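You operate a simulated robot arm through the tools that you are given. There is no shell and no other tool.

You are at the controls of a simulated robot arm. One attempt, no reset.

Task
Key out the two slack corners until the tension gauge reads 3.
Fine: push wedges 1, 2, 7 and 8 in evenly.

The check looks at the end state, three seconds after you hand in, the way a careful person would. Anything else that was tipped, shoved, dropped, spilled or broken makes it a failure.

Robot
A 6-joint arm with a two-finger gripper, fixed in place. Base frame: the origin is on the floor under the middle of its stand, x ahead of it, y to its left, z up; the work surface is at about z = 0.862. Readings come in m, degrees, newtons and seconds.
With the tool pointing down near the work surface it reaches from about 0.14 to 0.68 m from the base axis. Its first joint turns from -66.0 to 66.0 degrees. Payload 2.45 kg.
Tool frame: the origin (TCP) lies between the finger pads and is the grasp point; the fingertips stand 0.03 m ahead of it; z points along the fingers, y is the line along which they close. The gripper opens to 0.106 m; its body begins 0.079 m behind the TCP.
Orientation is that of the tool frame in the base frame, as a unit quaternion [w, x, y, z]. With the fingers straight down and closing along the base's y, the tool's x points along the base's -x, its y along +y and its z along -z.

Tools
- The arm moves only by the tool nudge_tool. Its argument "increments" is a list of rows, each an object (a shift or turn left out is 0, a gripper value left out holds the last) with "rotation": the turn, a rotation vector about the tool's x, y, z in degrees, a list of three; "linear": the shift along the tool's x, y, z in m, a list of three; "gripper": the gripper command, from -1 (fully open) to 1 (shut), values between in proportion. In form: [{"rotation": [rx, ry, rz], "linear": [tx, ty, tz], "gripper": gripper}, ...]. A call has 1 to 20 rows; each row is the pose to reach, as a shift and turn from the pose commanded when the call began, along the tool's axes at that moment. Rows are played at 5 a second. More than 0.05 m and 8.6 degrees between two rows, or a gripper value outside its range, and nothing of the call is played. A pose out of reach is approached as far as the arm can. The call stops where the force on the tool passes 40 N (or 10 N more than at its start, if that is more) or the arm is blocked; 0.2 s more then pass. Each finger travels about 0.153 m/s and halts on what it meets, pressing with about 43 N; the grip force reading is that of the motor and also rises with nothing between the fingers. The clock runs only during rows and for 0.2 s after the last one: add rows that repeat a pose to give the fingers time. It gives the time, the measured TCP pose, the force on the tool (base axes), the opening and the grip force at its end, in the units of the frame above (readings bear some noise), with the torque about the TCP (base axes, N m) and any sound that the robot's microphone picked up.
- Cameras (640 x 400 px; columns grow to the right, rows downward): "scene" is fixed at [0.0401, 0.4088, 1.4173]; the picture's right is [-0.85, -0.53, 0.00], its down [-0.25, 0.39, -0.89] and it looks along [0.47, -0.75, -0.46] (base axes); focal length 325 px, centre (320, 200). "wrist" rides on the gripper at [0.076, -0.002, -0.106] in the tool frame; the picture's right is [0.02, 1.00, 0.00], its down [-0.78, 0.02, -0.62] and it looks along [-0.62, 0.01, 0.78] (tool axes); focal length 247 px, centre (320, 200). There is no depth. A picture from a camera that has moved, and an enlarged one, comes with that camera's place and axes in the base frame and with its lens. The place of the scene camera against the robot may be out by one fixed shift of up to 0.018 m in any direction.
- capture(camera): a new picture of that camera. The clock stands still meanwhile.
- zoom(camera, box): a new picture of the part [left, top, right, bottom] of that camera's present view, enlarged. The clock stands still meanwhile.
- finish_job(): hands the job in; it is judged then, once.

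Places have to be worked out from the pictures, the camera data and where the tool is seen. Open the gripper and draw the arm clear of the work before you hand the job in, unless the task says otherwise.

The tools are called by a JSON object that holds its "api" and its "payload". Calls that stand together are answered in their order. nudge_tool: Moves the arm, as the interface text tells. Its arguments: {"type":"object","properties":{"increments":{"type":"array","items":{"type":"object","properties":{"rotation":{"type":"array","items":{"type":"number"}},"linear":{"type":"array","items":{"type":"number"}},"gripper":{"type":"number"}}}}},"required":["increments"]} The other tools are called the same way: capture (camera) takes a picture; zoom (camera, box) takes an enlarged picture of a part of a camera's view; finish_job () hands the job in.

At the start:

```text
t: 0.0
ee_pos: [0.3186, -0.118, 1.0831]
ee_rot: [0.0, -0.001, 1.0, 0.001]
wrist_force: [-0.5, 0.6, 0.1]
torque: [-0.02, 0.0, -0.01]
gripper_width: 0.1059
finger_force: 0.0
```

scene: 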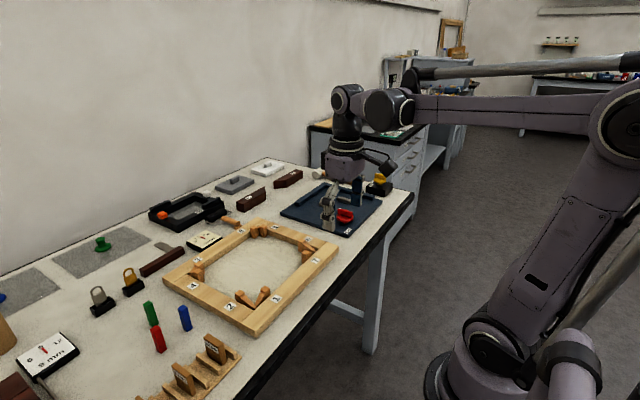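
wrist: 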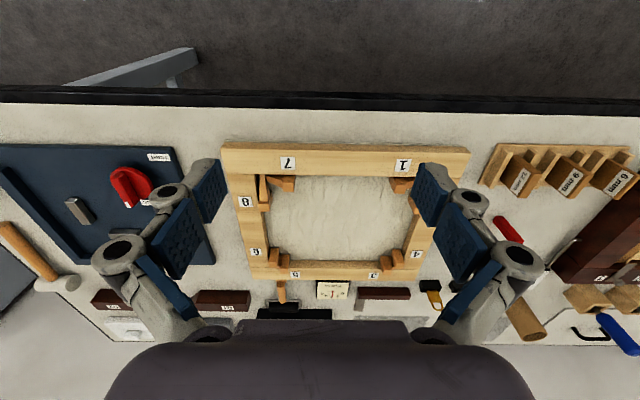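

I'll start by looking closely at the frame and everything around it in both cameras.

{"api": "zoom", "payload": {"camera": "scene", "box": [140, 200, 360, 340]}}

{"api": "zoom", "payload": {"camera": "wrist", "box": [200, 120, 480, 300]}}

{"api": "zoom", "payload": {"camera": "scene", "box": [120, 140, 320, 265]}}

{"api": "zoom", "payload": {"camera": "scene", "box": [0, 230, 240, 400]}}

{"api": "zoom", "payload": {"camera": "scene", "box": [260, 150, 420, 250]}}

```text
2.86 times, centred on (250, 270) of scene
camera zoom: at [0.0401, 0.4088, 1.4173], right [-0.85, -0.53, 0.0], down [-0.25, 0.39, -0.89], along [0.47, -0.75, -0.46], focal length 929 px, centre (520, 0)
```

zoom: 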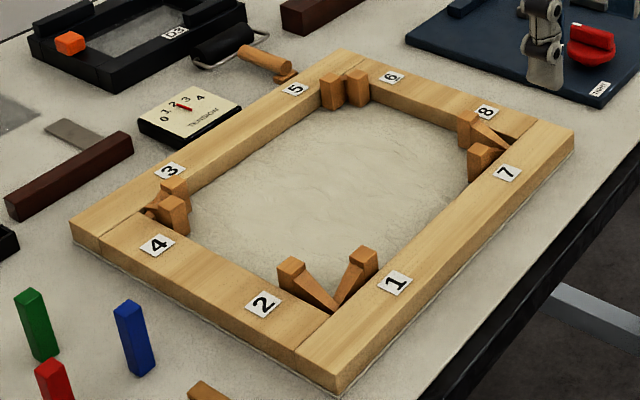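

```text
2.22 times, centred on (340, 210) of wrist
camera zoom: at [0.2399, -0.1191, 1.1887], right [-0.02, 1.0, 0.0], down [0.78, 0.02, 0.62], along [0.62, 0.01, -0.78], focal length 549 px, centre (276, 178)
```

zoom: 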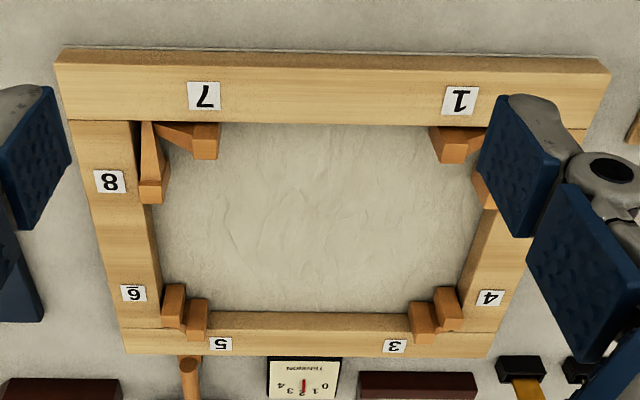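

```text
3.20 times, centred on (220, 202) of scene
camera zoom: at [0.0401, 0.4088, 1.4173], right [-0.85, -0.53, 0.0], down [-0.25, 0.39, -0.89], along [0.47, -0.75, -0.46], focal length 1040 px, centre (640, 192)
```

zoom: 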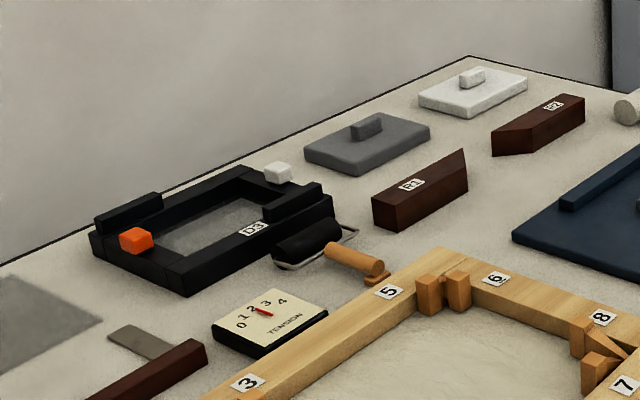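

```text
2.35 times, centred on (120, 315) of scene
camera zoom: at [0.0401, 0.4088, 1.4173], right [-0.85, -0.53, 0.0], down [-0.25, 0.39, -0.89], along [0.47, -0.75, -0.46], focal length 765 px, centre (791, -71)
```

zoom: 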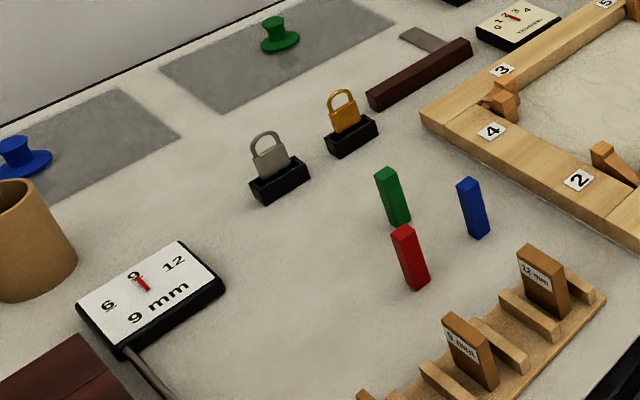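

```text
4.00 times, centred on (340, 200) of scene
camera zoom: at [0.0401, 0.4088, 1.4173], right [-0.85, -0.53, 0.0], down [-0.25, 0.39, -0.89], along [0.47, -0.75, -0.46], focal length 1300 px, centre (240, 200)
```

zoom: 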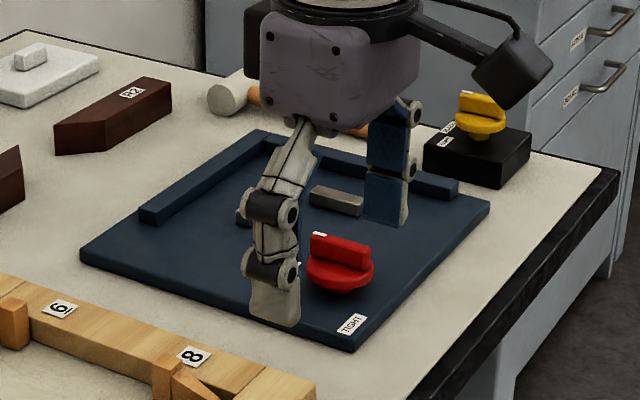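

The frame's bar 1/7 is nearest the robot (outer edge at about x≈0.39), and the slack corners 1/2 (y≈+0.07) and 7/8 (y≈−0.23) are both on that side. The gauge sits beyond the far bar and reads about 2. I'll close the gripper in free air, then move to a closer viewpoint over corner 7/8.

{"api": "nudge_tool", "payload": {"increments": [{"gripper": 1}, {"gripper": 1}, {"gripper": 1}, {"linear": [-0.03, -0.01, 0.03], "gripper": 1}, {"linear": [-0.055, -0.015, 0.055], "gripper": 1}, {"linear": [-0.081, -0.022, 0.083], "gripper": 1}, {"linear": [-0.081, -0.022, 0.083], "gripper": 1}]}}

{"api": "capture", "payload": {"camera": "wrist"}}

{"api": "capture", "payload": {"camera": "scene"}}

```text
t: 1.6
ee_pos: [0.3973, -0.1394, 1.0001]
ee_rot: [0.001, 0.0, 1.0, 0.001]
wrist_force: [-0.3, 0.4, -0.4]
torque: [0.01, 0.0, -0.03]
gripper_width: 0.0
finger_force: 28.6
```

```text
taken
camera wrist: at [0.3198, -0.1412, 1.1069], right [-0.02, 1.0, 0.0], down [0.78, 0.02, 0.62], along [0.62, 0.01, -0.78], focal length 247 px, centre (320, 200)
```

wrist: 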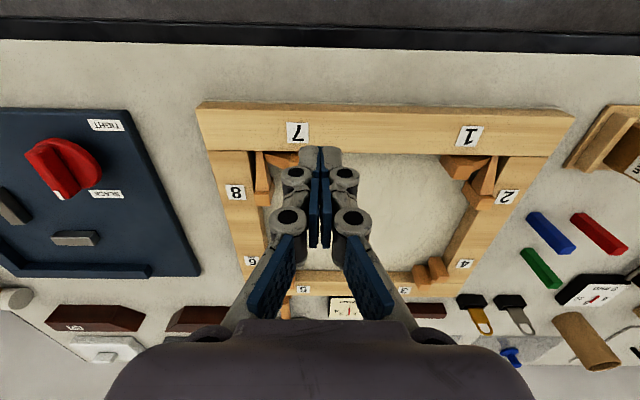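

```text
taken
```

scene: 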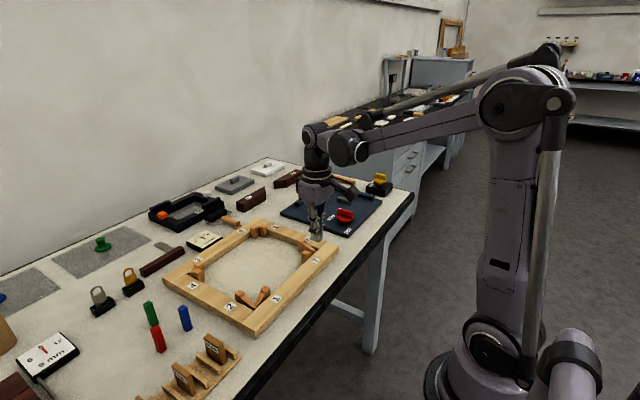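

The corners are visible from here; I'll enlarge each one and the gauge.

{"api": "zoom", "payload": {"camera": "wrist", "box": [190, 90, 350, 220]}}

{"api": "zoom", "payload": {"camera": "wrist", "box": [420, 90, 580, 220]}}

{"api": "zoom", "payload": {"camera": "scene", "box": [175, 215, 255, 265]}}

{"api": "zoom", "payload": {"camera": "scene", "box": [210, 270, 310, 340]}}

{"api": "zoom", "payload": {"camera": "wrist", "box": [240, 260, 460, 340]}}

```text
3.08 times, centred on (270, 155) of wrist
camera zoom: at [0.3198, -0.1412, 1.1069], right [-0.02, 1.0, 0.0], down [0.78, 0.02, 0.62], along [0.62, 0.01, -0.78], focal length 760 px, centre (474, 338)
```

zoom: 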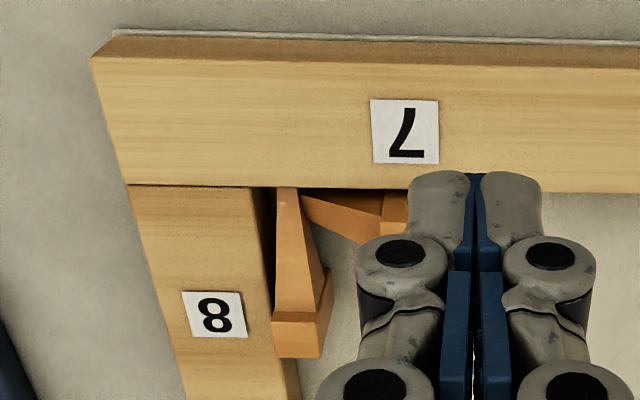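

```text
3.08 times, centred on (500, 155) of wrist
camera zoom: at [0.3198, -0.1412, 1.1069], right [-0.02, 1.0, 0.0], down [0.78, 0.02, 0.62], along [0.62, 0.01, -0.78], focal length 760 px, centre (-234, 338)
```

zoom: 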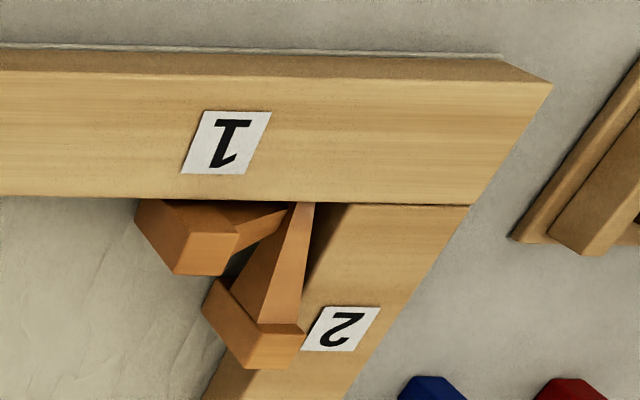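

```text
8.00 times, centred on (215, 240) of scene
camera zoom: at [0.0401, 0.4088, 1.4173], right [-0.85, -0.53, 0.0], down [-0.25, 0.39, -0.89], along [0.47, -0.75, -0.46], focal length 2600 px, centre (1160, -120)
```

zoom: 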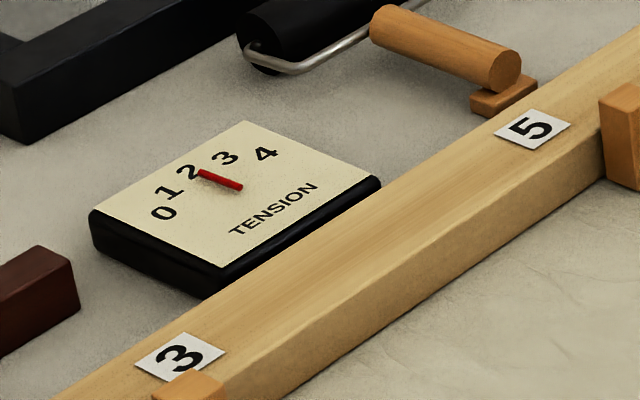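

```text
5.71 times, centred on (260, 305) of scene
camera zoom: at [0.0401, 0.4088, 1.4173], right [-0.85, -0.53, 0.0], down [-0.25, 0.39, -0.89], along [0.47, -0.75, -0.46], focal length 1857 px, centre (663, -400)
```

zoom: 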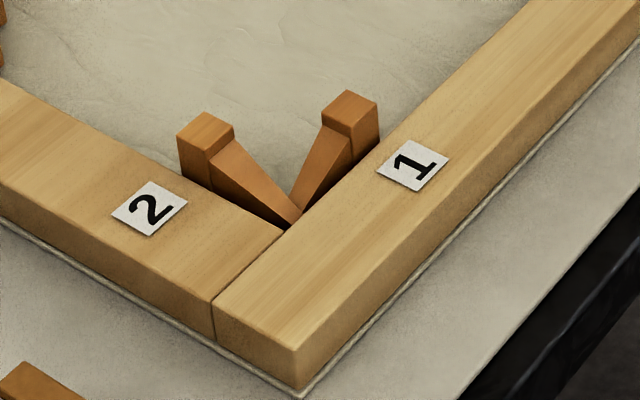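

```text
2.91 times, centred on (350, 300) of wrist
camera zoom: at [0.3198, -0.1412, 1.1069], right [-0.02, 1.0, 0.0], down [0.78, 0.02, 0.62], along [0.62, 0.01, -0.78], focal length 718 px, centre (233, -91)
```

zoom: 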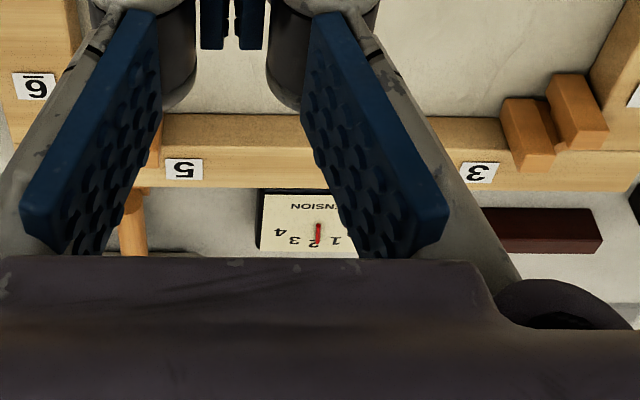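

The gauge reads about 2. From the wrist view, the frame top is at z≈0.882 and the wedge heads are ≈18 mm square, topping out at z≈0.8985 and protruding ≈60 mm from the corner. Wedge 7's push face is near y≈−0.152 and wedge 8's near x≈0.495. I'll lower the closed fingers inside the frame, beside wedge 7's head, and check.

{"api": "nudge_tool", "payload": {"increments": [{"linear": [-0.026, 0.012, 0.0], "gripper": 1}, {"linear": [-0.052, 0.025, 0.0], "gripper": 1}, {"linear": [-0.052, 0.025, 0.03], "gripper": 1}, {"linear": [-0.052, 0.025, 0.06], "gripper": 1}, {"linear": [-0.052, 0.025, 0.06], "gripper": 1}]}}

{"api": "capture", "payload": {"camera": "wrist"}}

{"api": "zoom", "payload": {"camera": "wrist", "box": [180, 20, 380, 180]}}

{"api": "zoom", "payload": {"camera": "scene", "box": [270, 180, 370, 260]}}

```text
t: 2.8
ee_pos: [0.4515, -0.1141, 0.9398]
ee_rot: [0.001, -0.001, 1.0, -0.001]
wrist_force: [-0.5, 0.0, -0.5]
torque: [0.03, -0.02, -0.01]
gripper_width: 0.0002
finger_force: 28.3
```

```text
taken
camera wrist: at [0.3728, -0.1147, 1.046], right [-0.02, 1.0, 0.0], down [0.78, 0.02, 0.62], along [0.62, 0.01, -0.78], focal length 247 px, centre (320, 200)
```

wrist: 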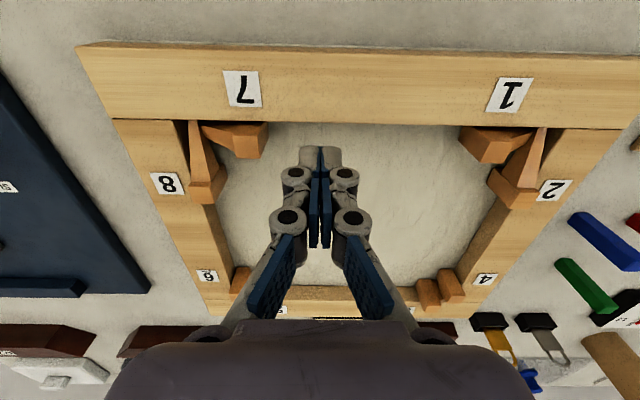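

```text
2.50 times, centred on (280, 100) of wrist
camera zoom: at [0.3728, -0.1147, 1.046], right [-0.02, 1.0, 0.0], down [0.78, 0.02, 0.62], along [0.62, 0.01, -0.78], focal length 617 px, centre (420, 450)
```

zoom: 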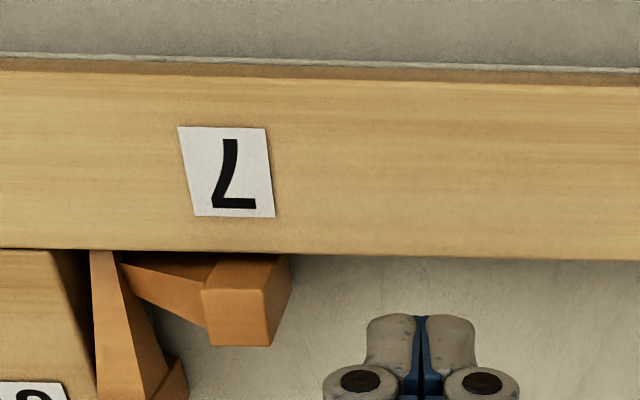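

```text
5.00 times, centred on (320, 220) of scene
camera zoom: at [0.0401, 0.4088, 1.4173], right [-0.85, -0.53, 0.0], down [-0.25, 0.39, -0.89], along [0.47, -0.75, -0.46], focal length 1625 px, centre (320, 100)
```

zoom: 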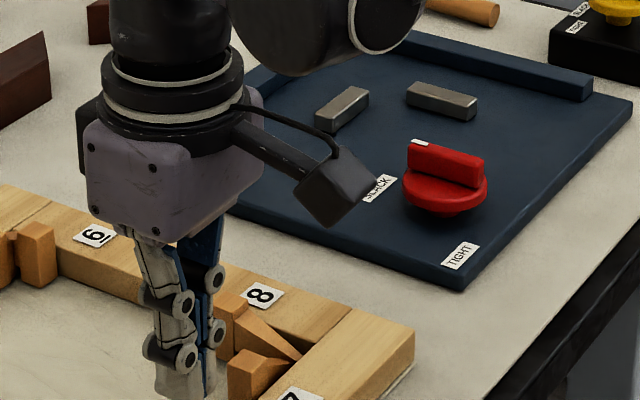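

Wedge 7's head measures x≈0.437–0.455 with its push face at y≈−0.154, matching the earlier estimate. I'll lower the fingertips to z≈0.881 inside the frame and approach to just short of contact.

{"api": "nudge_tool", "payload": {"increments": [{"linear": [0.002, 0.0, 0.015], "gripper": 1}, {"linear": [0.002, 0.0, 0.029], "gripper": 1}, {"linear": [0.002, -0.01, 0.029], "gripper": 1}, {"linear": [0.002, -0.02, 0.029], "gripper": 1}, {"linear": [0.002, -0.02, 0.029], "gripper": 1}]}}

{"api": "zoom", "payload": {"camera": "wrist", "box": [200, 20, 400, 180]}}

{"api": "zoom", "payload": {"camera": "scene", "box": [270, 200, 350, 260]}}

```text
t: 4.0
ee_pos: [0.4477, -0.1346, 0.9105]
ee_rot: [0.0, -0.001, 1.0, -0.001]
wrist_force: [-0.1, 0.6, 0.3]
torque: [0.01, -0.03, 0.0]
gripper_width: 0.0003
finger_force: 28.7
```

```text
2.50 times, centred on (300, 100) of wrist
camera zoom: at [0.3705, -0.1356, 1.0163], right [-0.02, 1.0, 0.0], down [0.78, 0.02, 0.62], along [0.62, 0.01, -0.78], focal length 617 px, centre (370, 450)
```

zoom: 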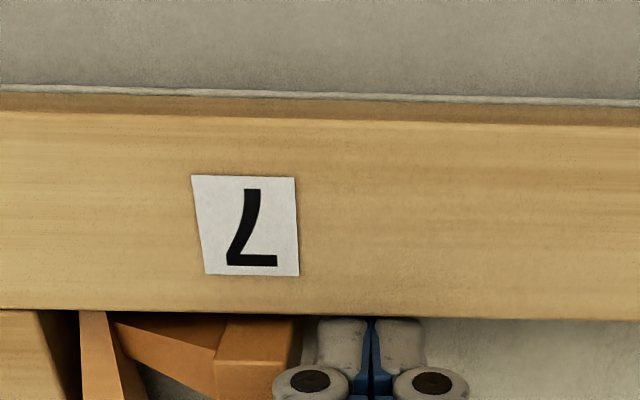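

```text
6.67 times, centred on (310, 230) of scene
camera zoom: at [0.0401, 0.4088, 1.4173], right [-0.85, -0.53, 0.0], down [-0.25, 0.39, -0.89], along [0.47, -0.75, -0.46], focal length 2167 px, centre (387, 0)
```

zoom: 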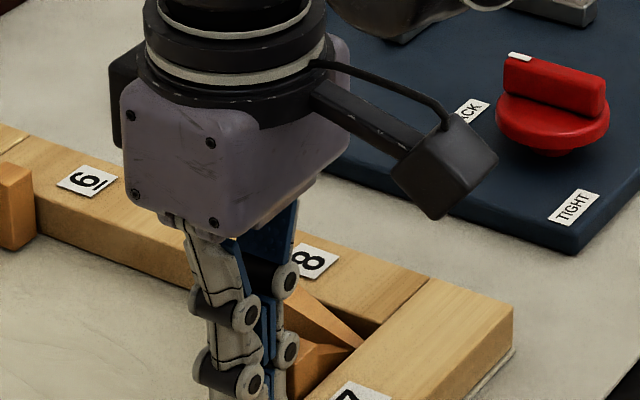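

The fingers are just short of contact, but their near edge is close to bar 7 and the knuckles sit only marginally above the head's top. I'll raise 4 mm, shift 3 mm away from the bar, then ease toward wedge 7 in small steps and watch the force.

{"api": "nudge_tool", "payload": {"increments": [{"linear": [-0.003, 0.0, -0.004], "gripper": 1}, {"linear": [-0.003, -0.003, -0.004], "gripper": 1}, {"linear": [-0.003, -0.006, -0.004], "gripper": 1}, {"linear": [-0.003, -0.008, -0.004], "gripper": 1}, {"linear": [-0.003, -0.01, -0.004], "gripper": 1}]}}

{"api": "zoom", "payload": {"camera": "wrist", "box": [200, 20, 400, 180]}}

{"api": "zoom", "payload": {"camera": "scene", "box": [175, 215, 255, 265]}}

```text
t: 5.2
ee_pos: [0.4521, -0.1456, 0.9144]
ee_rot: [0.001, 0.0, 1.0, 0.001]
wrist_force: [-0.5, 0.7, 0.9]
torque: [0.04, 0.0, 0.01]
gripper_width: 0.0
finger_force: 28.6
```

```text
2.50 times, centred on (300, 100) of wrist
camera zoom: at [0.3745, -0.1462, 1.0206], right [-0.02, 1.0, 0.0], down [0.78, 0.02, 0.62], along [0.62, 0.01, -0.78], focal length 617 px, centre (370, 450)
```

zoom: 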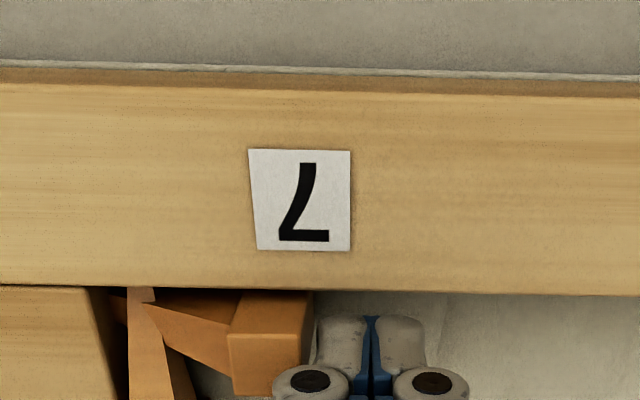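

```text
8.00 times, centred on (215, 240) of scene
camera zoom: at [0.0401, 0.4088, 1.4173], right [-0.85, -0.53, 0.0], down [-0.25, 0.39, -0.89], along [0.47, -0.75, -0.46], focal length 2600 px, centre (1160, -120)
```

zoom: 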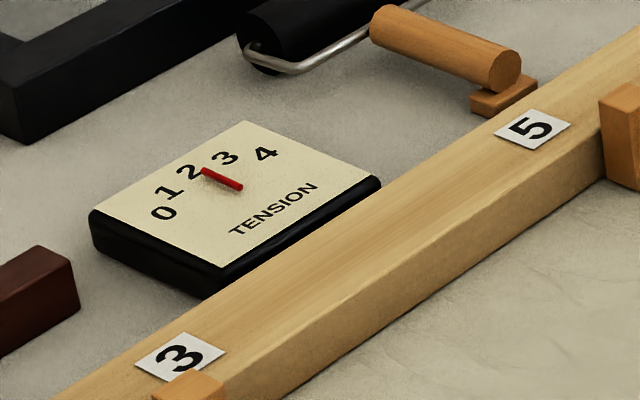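

Wedge 7 has slid in by roughly 5 mm with very little force, and the needle has moved slightly. I'll take a tighter view of the gauge to calibrate it.

{"api": "zoom", "payload": {"camera": "scene", "box": [184, 226, 224, 251]}}

{"api": "zoom", "payload": {"camera": "wrist", "box": [240, 40, 360, 180]}}

{"api": "zoom", "payload": {"camera": "scene", "box": [290, 215, 350, 265]}}

```text
16.00 times, centred on (204, 238) of scene
camera zoom: at [0.0401, 0.4088, 1.4173], right [-0.85, -0.53, 0.0], down [-0.25, 0.39, -0.89], along [0.47, -0.75, -0.46], focal length 5200 px, centre (2176, -416)
```

zoom: 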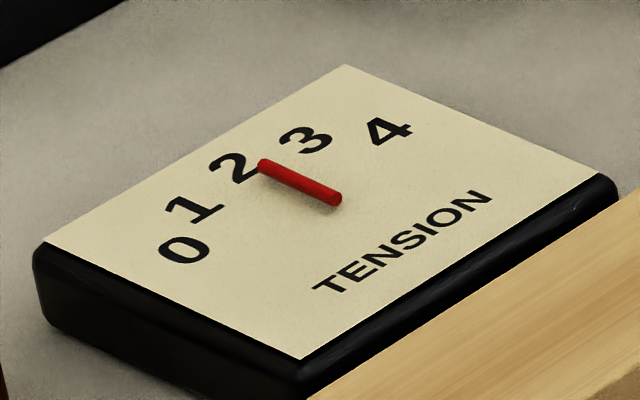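

```text
2.86 times, centred on (300, 110) of wrist
camera zoom: at [0.3745, -0.1462, 1.0206], right [-0.02, 1.0, 0.0], down [0.78, 0.02, 0.62], along [0.62, 0.01, -0.78], focal length 706 px, centre (377, 457)
```

zoom: 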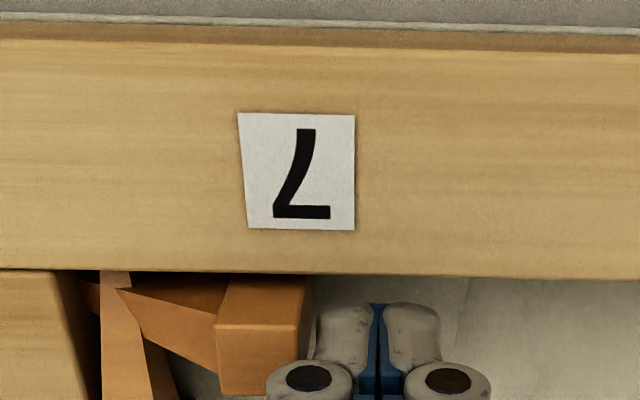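

```text
8.00 times, centred on (320, 240) of scene
camera zoom: at [0.0401, 0.4088, 1.4173], right [-0.85, -0.53, 0.0], down [-0.25, 0.39, -0.89], along [0.47, -0.75, -0.46], focal length 2600 px, centre (320, -120)
```

zoom: 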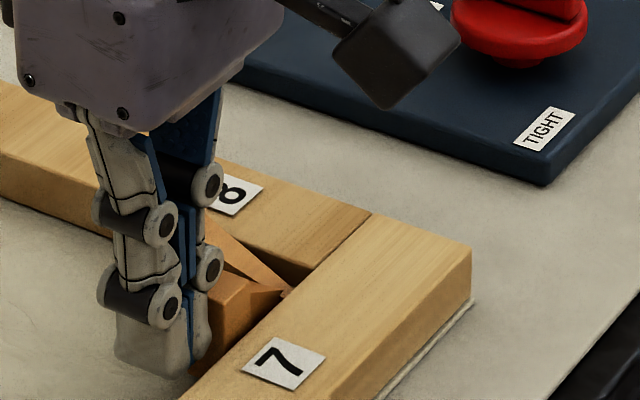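

Fitting the dial gives its numerals at −60°, −30°, 0°, 30° and 60°. The needle is now at ≈0° (2.0), up from about 1.9 at the start. The wedge slides easily, so I'll back off, lift, and move behind wedge 8's head, whose far face is at x≈0.495.

{"api": "nudge_tool", "payload": {"increments": [{"linear": [0.0, 0.006, 0.0], "gripper": 1}, {"linear": [0.0, 0.006, -0.04], "gripper": 1}, {"linear": [-0.035, -0.02, -0.04], "gripper": 1}, {"linear": [-0.0674, -0.054, -0.04], "gripper": 1}, {"linear": [-0.0674, -0.054, -0.04], "gripper": 1}]}}

{"api": "zoom", "payload": {"camera": "wrist", "box": [220, 0, 420, 180]}}

{"api": "zoom", "payload": {"camera": "scene", "box": [280, 205, 350, 260]}}

{"api": "zoom", "payload": {"camera": "scene", "box": [184, 226, 224, 251]}}

```text
t: 6.4
ee_pos: [0.5196, -0.1988, 0.9552]
ee_rot: [0.001, -0.001, 1.0, 0.0]
wrist_force: [-0.1, 0.1, -0.5]
torque: [0.0, 0.03, 0.01]
gripper_width: 0.0001
finger_force: 28.7
```

```text
2.22 times, centred on (320, 90) of wrist
camera zoom: at [0.4429, -0.2006, 1.0615], right [-0.02, 1.0, 0.0], down [0.78, 0.02, 0.62], along [0.62, 0.01, -0.78], focal length 549 px, centre (320, 444)
```

zoom: 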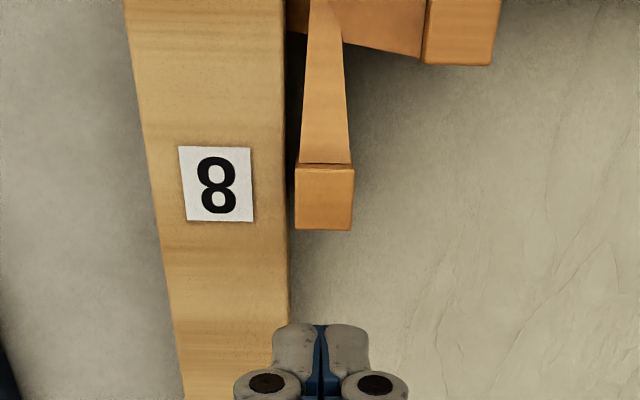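

```text
7.27 times, centred on (315, 232) of scene
camera zoom: at [0.0401, 0.4088, 1.4173], right [-0.85, -0.53, 0.0], down [-0.25, 0.39, -0.89], along [0.47, -0.75, -0.46], focal length 2364 px, centre (356, -36)
```

zoom: 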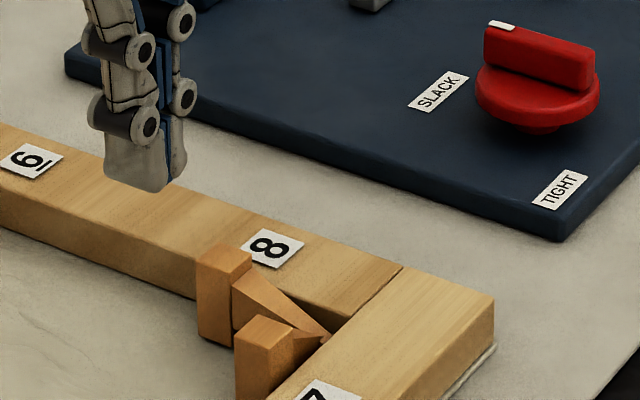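

```text
16.00 times, centred on (204, 238) of scene
camera zoom: at [0.0401, 0.4088, 1.4173], right [-0.85, -0.53, 0.0], down [-0.25, 0.39, -0.89], along [0.47, -0.75, -0.46], focal length 5200 px, centre (2176, -416)
```

zoom: 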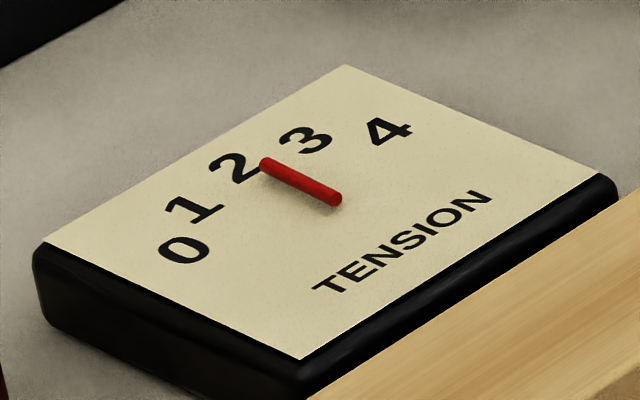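

Wedge 8's head is at y≈−0.208…−0.190, with its far face at x≈0.493. I'll shift 3 mm off the bar, lower the fingertips to just above frame-top height, and press it toward the corner by about 5–6 mm in small steps.

{"api": "nudge_tool", "payload": {"increments": [{"linear": [0.0, 0.003, 0.02], "gripper": 1}, {"linear": [0.0, 0.003, 0.04], "gripper": 1}, {"linear": [0.008, 0.003, 0.04], "gripper": 1}, {"linear": [0.016, 0.003, 0.04], "gripper": 1}, {"linear": [0.018, 0.003, 0.04], "gripper": 1}, {"linear": [0.02, 0.003, 0.04], "gripper": 1}, {"linear": [0.022, 0.003, 0.04], "gripper": 1}, {"linear": [0.023, 0.003, 0.04], "gripper": 1}]}}

{"api": "zoom", "payload": {"camera": "wrist", "box": [220, 0, 420, 180]}}

{"api": "zoom", "payload": {"camera": "scene", "box": [280, 205, 350, 260]}}

{"api": "zoom", "payload": {"camera": "scene", "box": [184, 226, 224, 251]}}

```text
t: 8.2
ee_pos: [0.4954, -0.1942, 0.9154]
ee_rot: [0.0, -0.001, 1.0, 0.0]
wrist_force: [0.8, 0.0, 0.9]
torque: [0.05, 0.0, 0.02]
gripper_width: 0.0
finger_force: 28.4
```

```text
2.22 times, centred on (320, 90) of wrist
camera zoom: at [0.4179, -0.1969, 1.0216], right [-0.02, 1.0, 0.0], down [0.78, 0.02, 0.62], along [0.62, 0.01, -0.78], focal length 549 px, centre (320, 444)
```

zoom: 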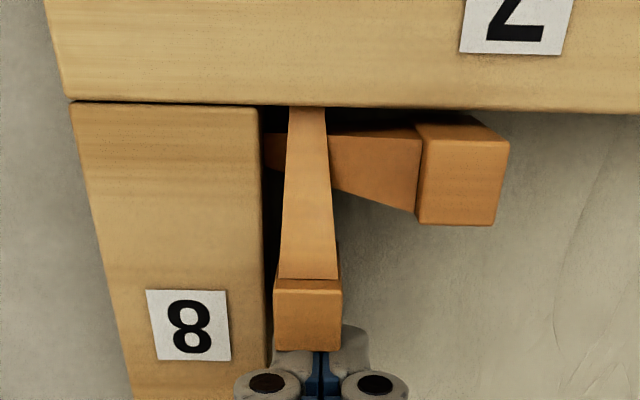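

```text
7.27 times, centred on (315, 232) of scene
camera zoom: at [0.0401, 0.4088, 1.4173], right [-0.85, -0.53, 0.0], down [-0.25, 0.39, -0.89], along [0.47, -0.75, -0.46], focal length 2364 px, centre (356, -36)
```

zoom: 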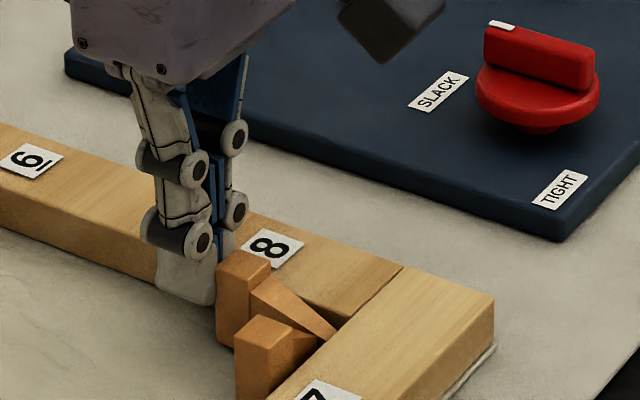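

```text
16.00 times, centred on (204, 238) of scene
camera zoom: at [0.0401, 0.4088, 1.4173], right [-0.85, -0.53, 0.0], down [-0.25, 0.39, -0.89], along [0.47, -0.75, -0.46], focal length 5200 px, centre (2176, -416)
```

zoom: 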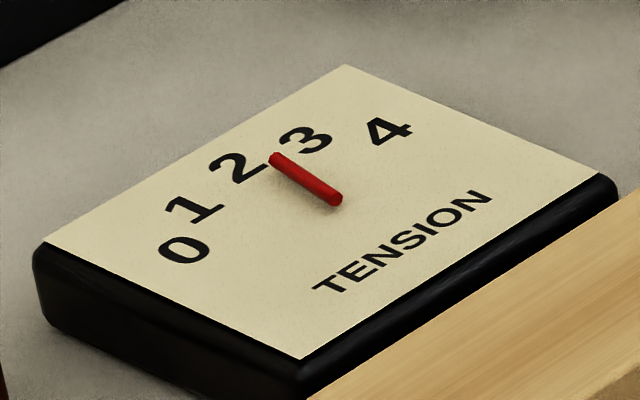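

Reading is now ≈2.28. Wedge 8's far face is at x≈0.4855 (protrusion ≈50.5 mm) and wedge 7's is at y≈−0.1587 (≈52.5 mm), both from ≈58 mm originally. I estimate about 9 mm per wedge will reach 3. Next I'll retreat, lift and cross to wedge 2.

{"api": "nudge_tool", "payload": {"increments": [{"linear": [-0.01, 0.0, 0.0], "gripper": 1}, {"linear": [-0.023, 0.0, -0.02], "gripper": 1}, {"linear": [-0.023, 0.0, -0.05], "gripper": 1}, {"linear": [-0.023, 0.04, -0.05], "gripper": 1}, {"linear": [-0.023, 0.08, -0.05], "gripper": 1}, {"linear": [-0.023, 0.12, -0.05], "gripper": 1}, {"linear": [-0.023, 0.16, -0.05], "gripper": 1}, {"linear": [-0.023, 0.2, -0.05], "gripper": 1}, {"linear": [-0.023, 0.236, -0.05], "gripper": 1}, {"linear": [-0.023, 0.236, -0.05], "gripper": 1}]}}

{"api": "zoom", "payload": {"camera": "wrist", "box": [220, 0, 420, 180]}}

{"api": "capture", "payload": {"camera": "scene"}}

{"api": "zoom", "payload": {"camera": "scene", "box": [184, 226, 224, 251]}}

```text
t: 10.4
ee_pos: [0.5201, 0.0406, 0.9649]
ee_rot: [0.001, 0.0, 1.0, 0.0]
wrist_force: [0.3, 0.4, 0.0]
torque: [0.0, -0.01, -0.01]
gripper_width: 0.0001
finger_force: 28.2
```

```text
2.22 times, centred on (320, 90) of wrist
camera zoom: at [0.442, 0.0402, 1.0704], right [-0.02, 1.0, 0.0], down [0.78, 0.02, 0.62], along [0.62, 0.01, -0.78], focal length 549 px, centre (320, 444)
```

zoom: 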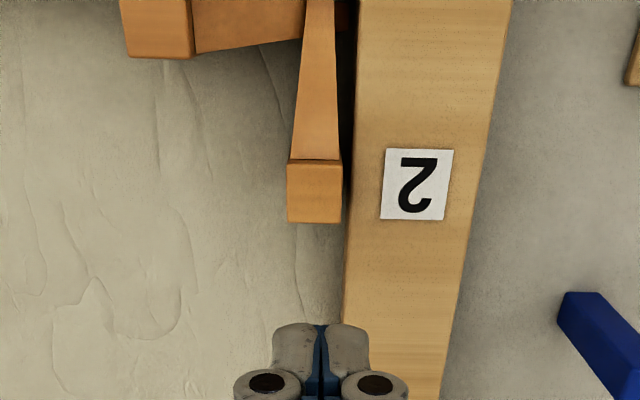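

```text
taken
```

scene: 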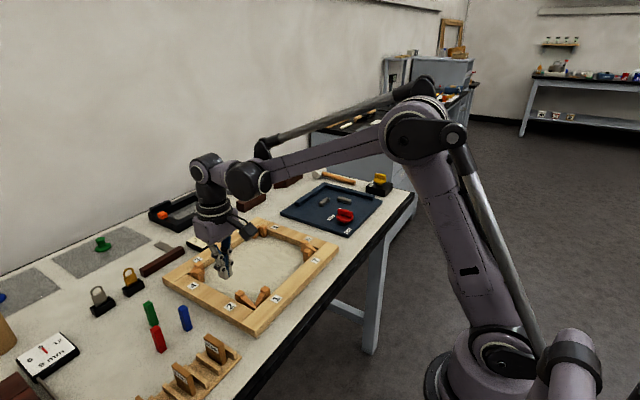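

```text
16.00 times, centred on (204, 238) of scene
camera zoom: at [0.0401, 0.4088, 1.4173], right [-0.85, -0.53, 0.0], down [-0.25, 0.39, -0.89], along [0.47, -0.75, -0.46], focal length 5200 px, centre (2176, -416)
```

zoom: 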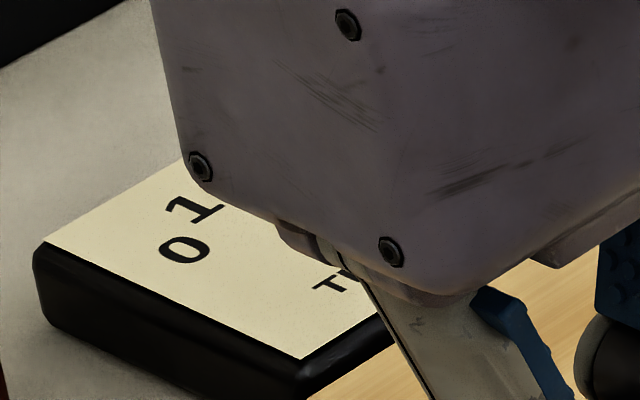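

Wedge 2's head is at y≈0.031–0.047 with its far face at x≈0.493; bar 2's inner edge is at about y≈0.050. I'll shift 4.5 mm off the bar, lower, and push to the same commanded depth as wedge 8.

{"api": "nudge_tool", "payload": {"increments": [{"linear": [0.0, -0.0045, 0.025], "gripper": 1}, {"linear": [0.0, -0.0045, 0.05], "gripper": 1}, {"linear": [0.008, -0.0045, 0.05], "gripper": 1}, {"linear": [0.016, -0.0045, 0.05], "gripper": 1}, {"linear": [0.018, -0.0045, 0.05], "gripper": 1}, {"linear": [0.02, -0.0045, 0.05], "gripper": 1}, {"linear": [0.022, -0.0045, 0.05], "gripper": 1}, {"linear": [0.023, -0.0045, 0.05], "gripper": 1}]}}

{"api": "zoom", "payload": {"camera": "wrist", "box": [220, 0, 420, 180]}}

{"api": "zoom", "payload": {"camera": "scene", "box": [184, 226, 224, 251]}}

{"api": "capture", "payload": {"camera": "wrist"}}

```text
t: 12.2
ee_pos: [0.4956, 0.0368, 0.9144]
ee_rot: [0.001, -0.001, 1.0, 0.001]
wrist_force: [-0.5, -0.1, 0.3]
torque: [0.0, 0.0, 0.0]
gripper_width: 0.0
finger_force: 29.2
```

```text
2.22 times, centred on (320, 90) of wrist
camera zoom: at [0.418, 0.0348, 1.021], right [-0.02, 1.0, 0.0], down [0.78, 0.02, 0.62], along [0.62, 0.02, -0.78], focal length 549 px, centre (320, 444)
```

zoom: 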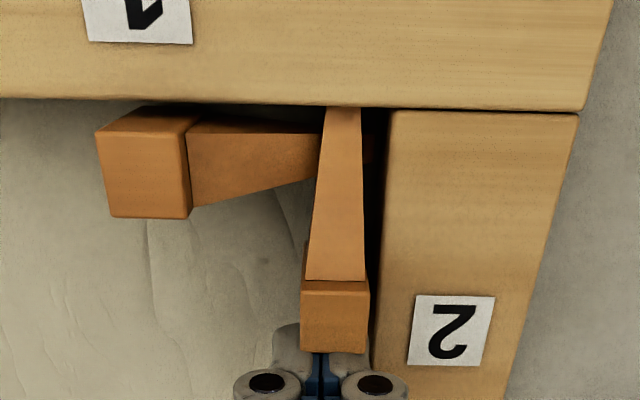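

```text
16.00 times, centred on (204, 238) of scene
camera zoom: at [0.0401, 0.4088, 1.4173], right [-0.85, -0.53, 0.0], down [-0.25, 0.39, -0.89], along [0.47, -0.75, -0.46], focal length 5200 px, centre (2176, -416)
```

zoom: 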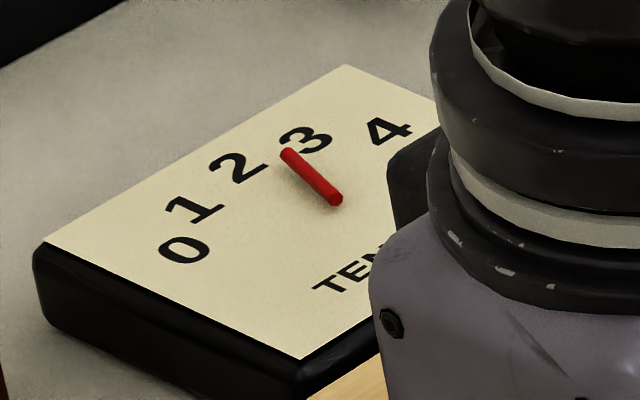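

```text
taken
camera wrist: at [0.418, 0.0348, 1.021], right [-0.02, 1.0, 0.0], down [0.78, 0.02, 0.62], along [0.62, 0.02, -0.78], focal length 247 px, centre (320, 200)
```

wrist: 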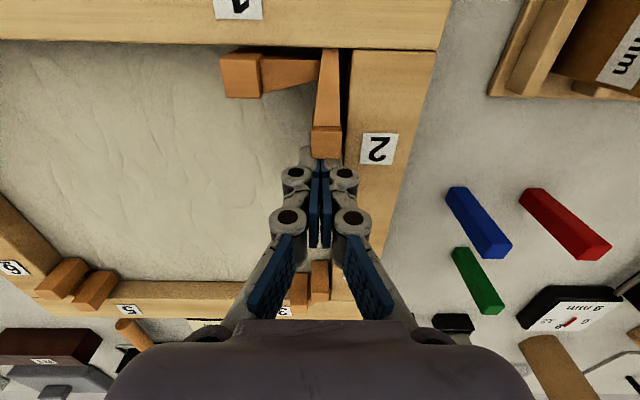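

The needle is now at ≈15° (2.5), and wedge 2's far face is at x≈0.486, the same as wedge 8. Next is wedge 1: I'll retreat, lift, and go down on its inner side at about y≈−0.04.

{"api": "nudge_tool", "payload": {"increments": [{"linear": [-0.01, 0.0, 0.0], "gripper": 1}, {"linear": [-0.012, 0.0, -0.025], "gripper": 1}, {"linear": [-0.012, 0.0, -0.05], "gripper": 1}, {"linear": [0.015, -0.035, -0.05], "gripper": 1}, {"linear": [0.0444, -0.0755, -0.05], "gripper": 1}, {"linear": [0.0444, -0.0755, -0.025], "gripper": 1}, {"linear": [0.0444, -0.0755, 0.0], "gripper": 1}, {"linear": [0.0444, -0.0755, 0.0], "gripper": 1}]}}

{"api": "zoom", "payload": {"camera": "wrist", "box": [240, 0, 440, 180]}}

{"api": "zoom", "payload": {"camera": "scene", "box": [184, 226, 224, 251]}}

{"api": "zoom", "payload": {"camera": "scene", "box": [210, 260, 310, 335]}}

```text
t: 14.0
ee_pos: [0.4519, -0.0401, 0.9155]
ee_rot: [0.001, -0.001, 1.0, -0.001]
wrist_force: [-0.4, 0.2, -0.5]
torque: [-0.01, 0.0, 0.01]
gripper_width: 0.0002
finger_force: 28.7
```

```text
2.22 times, centred on (340, 90) of wrist
camera zoom: at [0.3739, -0.0415, 1.0208], right [-0.02, 1.0, 0.0], down [0.78, 0.02, 0.62], along [0.62, 0.01, -0.78], focal length 549 px, centre (276, 444)
```

zoom: 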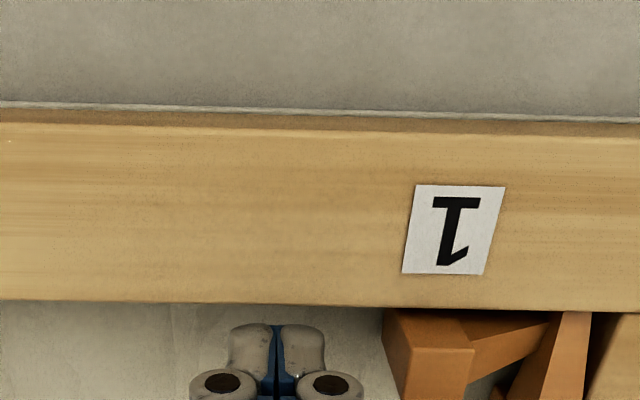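

```text
16.00 times, centred on (204, 238) of scene
camera zoom: at [0.0401, 0.4088, 1.4173], right [-0.85, -0.53, 0.0], down [-0.25, 0.39, -0.89], along [0.47, -0.75, -0.46], focal length 5200 px, centre (2176, -416)
```

zoom: 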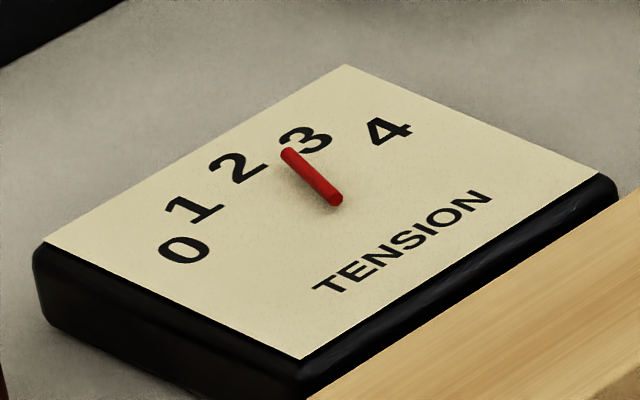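

```text
5.33 times, centred on (260, 298) of scene
camera zoom: at [0.0401, 0.4088, 1.4173], right [-0.85, -0.53, 0.0], down [-0.25, 0.39, -0.89], along [0.47, -0.75, -0.46], focal length 1733 px, centre (640, -320)
```

zoom: 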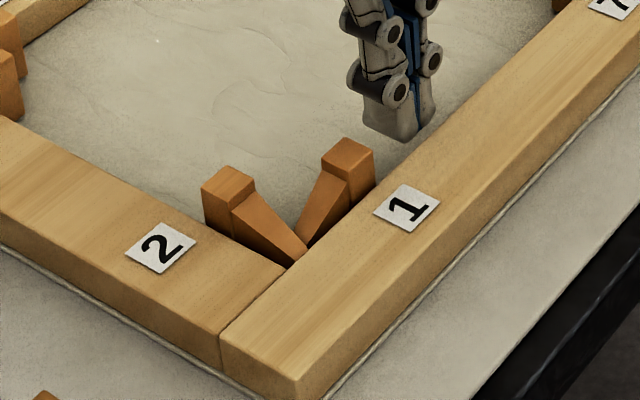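

Wedge 1's push face is at y≈−0.0065, so contact is expected at TCP y≈−0.0195. I'll ease it +y to y≈−0.013, which is about 6–7 mm of wedge travel.

{"api": "nudge_tool", "payload": {"increments": [{"linear": [0.0, 0.01, 0.0], "gripper": 1}, {"linear": [0.0, 0.018, 0.0], "gripper": 1}, {"linear": [0.0, 0.0205, 0.0], "gripper": 1}, {"linear": [0.0, 0.023, 0.0], "gripper": 1}, {"linear": [0.0, 0.025, 0.0], "gripper": 1}, {"linear": [0.0, 0.027, 0.0], "gripper": 1}, {"linear": [0.0, 0.027, 0.0], "gripper": 1}]}}

{"api": "zoom", "payload": {"camera": "wrist", "box": [240, 0, 440, 180]}}

{"api": "zoom", "payload": {"camera": "scene", "box": [184, 226, 224, 251]}}

{"api": "zoom", "payload": {"camera": "scene", "box": [210, 260, 310, 335]}}

```text
t: 15.6
ee_pos: [0.4519, -0.0108, 0.9163]
ee_rot: [0.0, 0.0, 1.0, 0.001]
wrist_force: [-0.3, -0.6, 1.0]
torque: [-0.01, 0.0, -0.01]
gripper_width: 0.0
finger_force: 28.1
```

```text
2.22 times, centred on (340, 90) of wrist
camera zoom: at [0.3737, -0.013, 1.0215], right [-0.02, 1.0, 0.0], down [0.78, 0.02, 0.62], along [0.62, 0.02, -0.78], focal length 549 px, centre (276, 444)
```

zoom: 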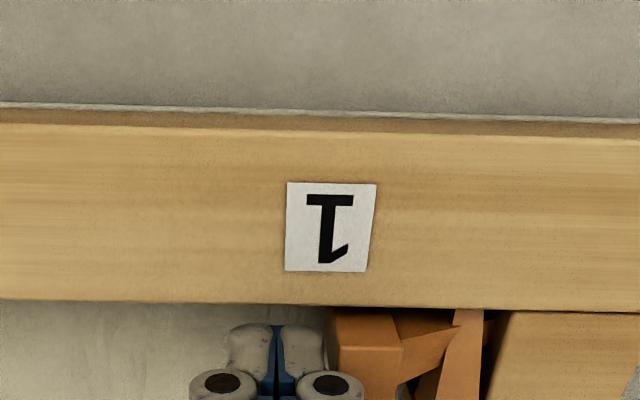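

```text
16.00 times, centred on (204, 238) of scene
camera zoom: at [0.0401, 0.4088, 1.4173], right [-0.85, -0.53, 0.0], down [-0.25, 0.39, -0.89], along [0.47, -0.75, -0.46], focal length 5200 px, centre (2176, -416)
```

zoom: 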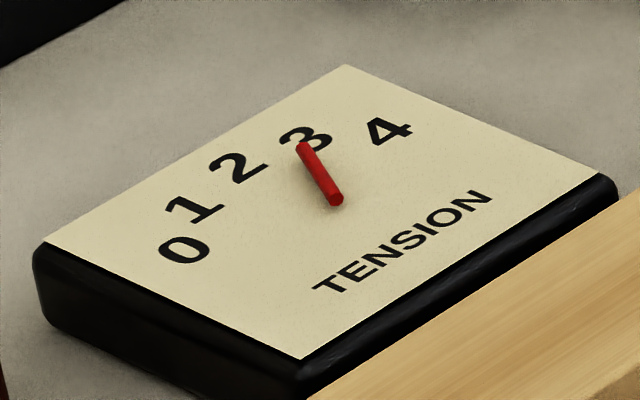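

```text
5.33 times, centred on (260, 298) of scene
camera zoom: at [0.0401, 0.4088, 1.4173], right [-0.85, -0.53, 0.0], down [-0.25, 0.39, -0.89], along [0.47, -0.75, -0.46], focal length 1733 px, centre (640, -320)
```

zoom: 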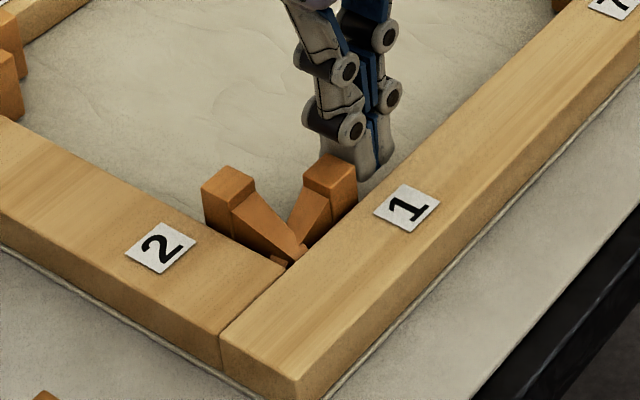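

The needle is at ≈22.7° (2.76). Before the final small pushes I want an accurate, mirrored overhead view of each corner, so I'll back off, lift and look at corner 1/2.

{"api": "nudge_tool", "payload": {"increments": [{"linear": [0.0, -0.01, 0.0], "gripper": 1}, {"linear": [0.0, -0.01, -0.04], "gripper": 1}, {"linear": [-0.03, 0.0, -0.04], "gripper": 1}, {"linear": [-0.0474, 0.013, -0.04], "gripper": 1}, {"linear": [-0.0474, 0.013, -0.04], "gripper": 1}, {"linear": [-0.0474, 0.013, -0.04], "gripper": 1}]}}

{"api": "zoom", "payload": {"camera": "wrist", "box": [280, 10, 440, 170]}}

{"api": "zoom", "payload": {"camera": "scene", "box": [184, 226, 224, 251]}}

```text
t: 17.0
ee_pos: [0.4994, 0.0009, 0.9548]
ee_rot: [0.001, -0.001, 1.0, 0.0]
wrist_force: [0.4, -0.5, 0.2]
torque: [-0.02, -0.02, -0.01]
gripper_width: 0.0
finger_force: 28.5
```

```text
2.50 times, centred on (360, 90) of wrist
camera zoom: at [0.4223, -0.0007, 1.0612], right [-0.02, 1.0, 0.0], down [0.78, 0.02, 0.62], along [0.62, 0.01, -0.78], focal length 617 px, centre (220, 475)
```

zoom: 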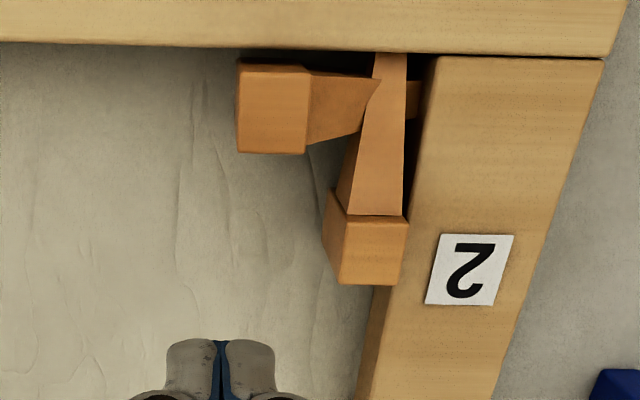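

```text
16.00 times, centred on (204, 238) of scene
camera zoom: at [0.0401, 0.4088, 1.4173], right [-0.85, -0.53, 0.0], down [-0.25, 0.39, -0.89], along [0.47, -0.75, -0.46], focal length 5200 px, centre (2176, -416)
```

zoom: 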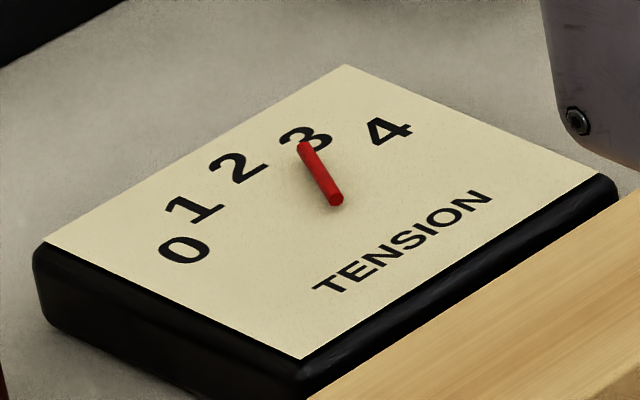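

In this view, wedge 2 protrudes ≈51 mm and wedge 1 ≈48 mm, and the needle held steady at ≈2.76. I'll look at corner 7/8 from the mirrored pose for comparison.

{"api": "nudge_tool", "payload": {"increments": [{"linear": [0.0, -0.04, 0.0], "gripper": 1}, {"linear": [0.0, -0.08, 0.0], "gripper": 1}, {"linear": [0.0, -0.12, 0.0], "gripper": 1}, {"linear": [0.0, -0.1604, 0.0], "gripper": 1}, {"linear": [0.0, -0.1604, 0.0], "gripper": 1}, {"linear": [0.0, -0.1604, 0.0], "gripper": 1}]}}

{"api": "zoom", "payload": {"camera": "wrist", "box": [200, 10, 360, 170]}}

{"api": "zoom", "payload": {"camera": "scene", "box": [184, 226, 224, 251]}}

{"api": "zoom", "payload": {"camera": "scene", "box": [140, 200, 360, 340]}}

```text
t: 18.4
ee_pos: [0.4985, -0.1596, 0.9551]
ee_rot: [0.002, -0.001, 1.0, 0.0]
wrist_force: [-0.4, 0.4, 0.1]
torque: [0.02, -0.01, -0.05]
gripper_width: 0.0
finger_force: 28.5
```

```text
2.50 times, centred on (280, 90) of wrist
camera zoom: at [0.421, -0.1608, 1.06], right [-0.02, 1.0, 0.0], down [0.78, 0.02, 0.62], along [0.62, 0.01, -0.78], focal length 617 px, centre (420, 475)
```

zoom: 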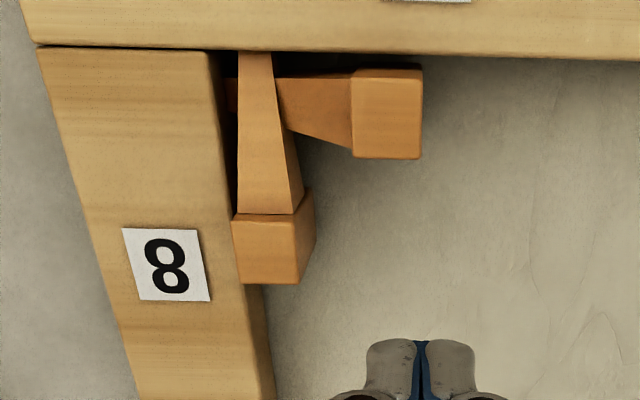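

```text
16.00 times, centred on (204, 238) of scene
camera zoom: at [0.0401, 0.4088, 1.4173], right [-0.85, -0.53, 0.0], down [-0.25, 0.39, -0.89], along [0.47, -0.75, -0.46], focal length 5200 px, centre (2176, -416)
```

zoom: 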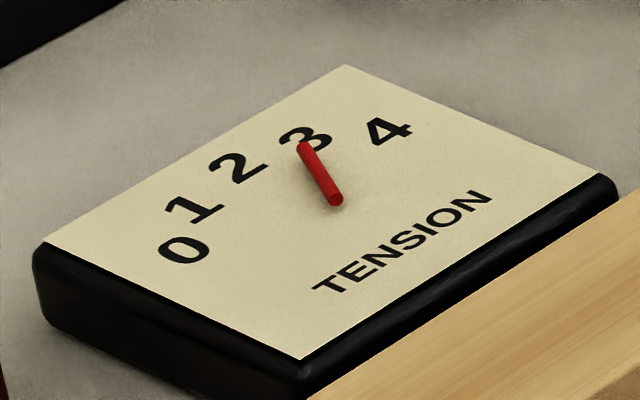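

```text
2.86 times, centred on (250, 270) of scene
camera zoom: at [0.0401, 0.4088, 1.4173], right [-0.85, -0.53, 0.0], down [-0.25, 0.39, -0.89], along [0.47, -0.75, -0.46], focal length 929 px, centre (520, 0)
```

zoom: 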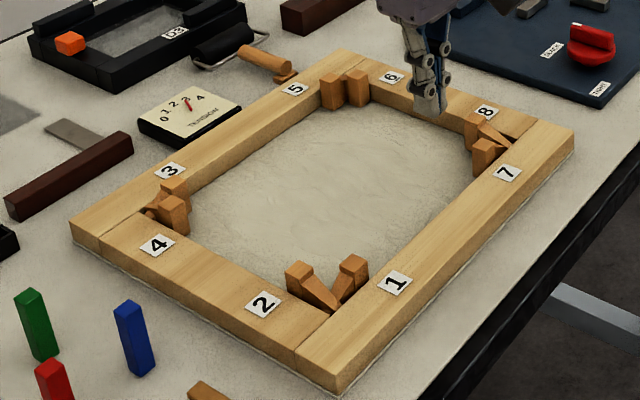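

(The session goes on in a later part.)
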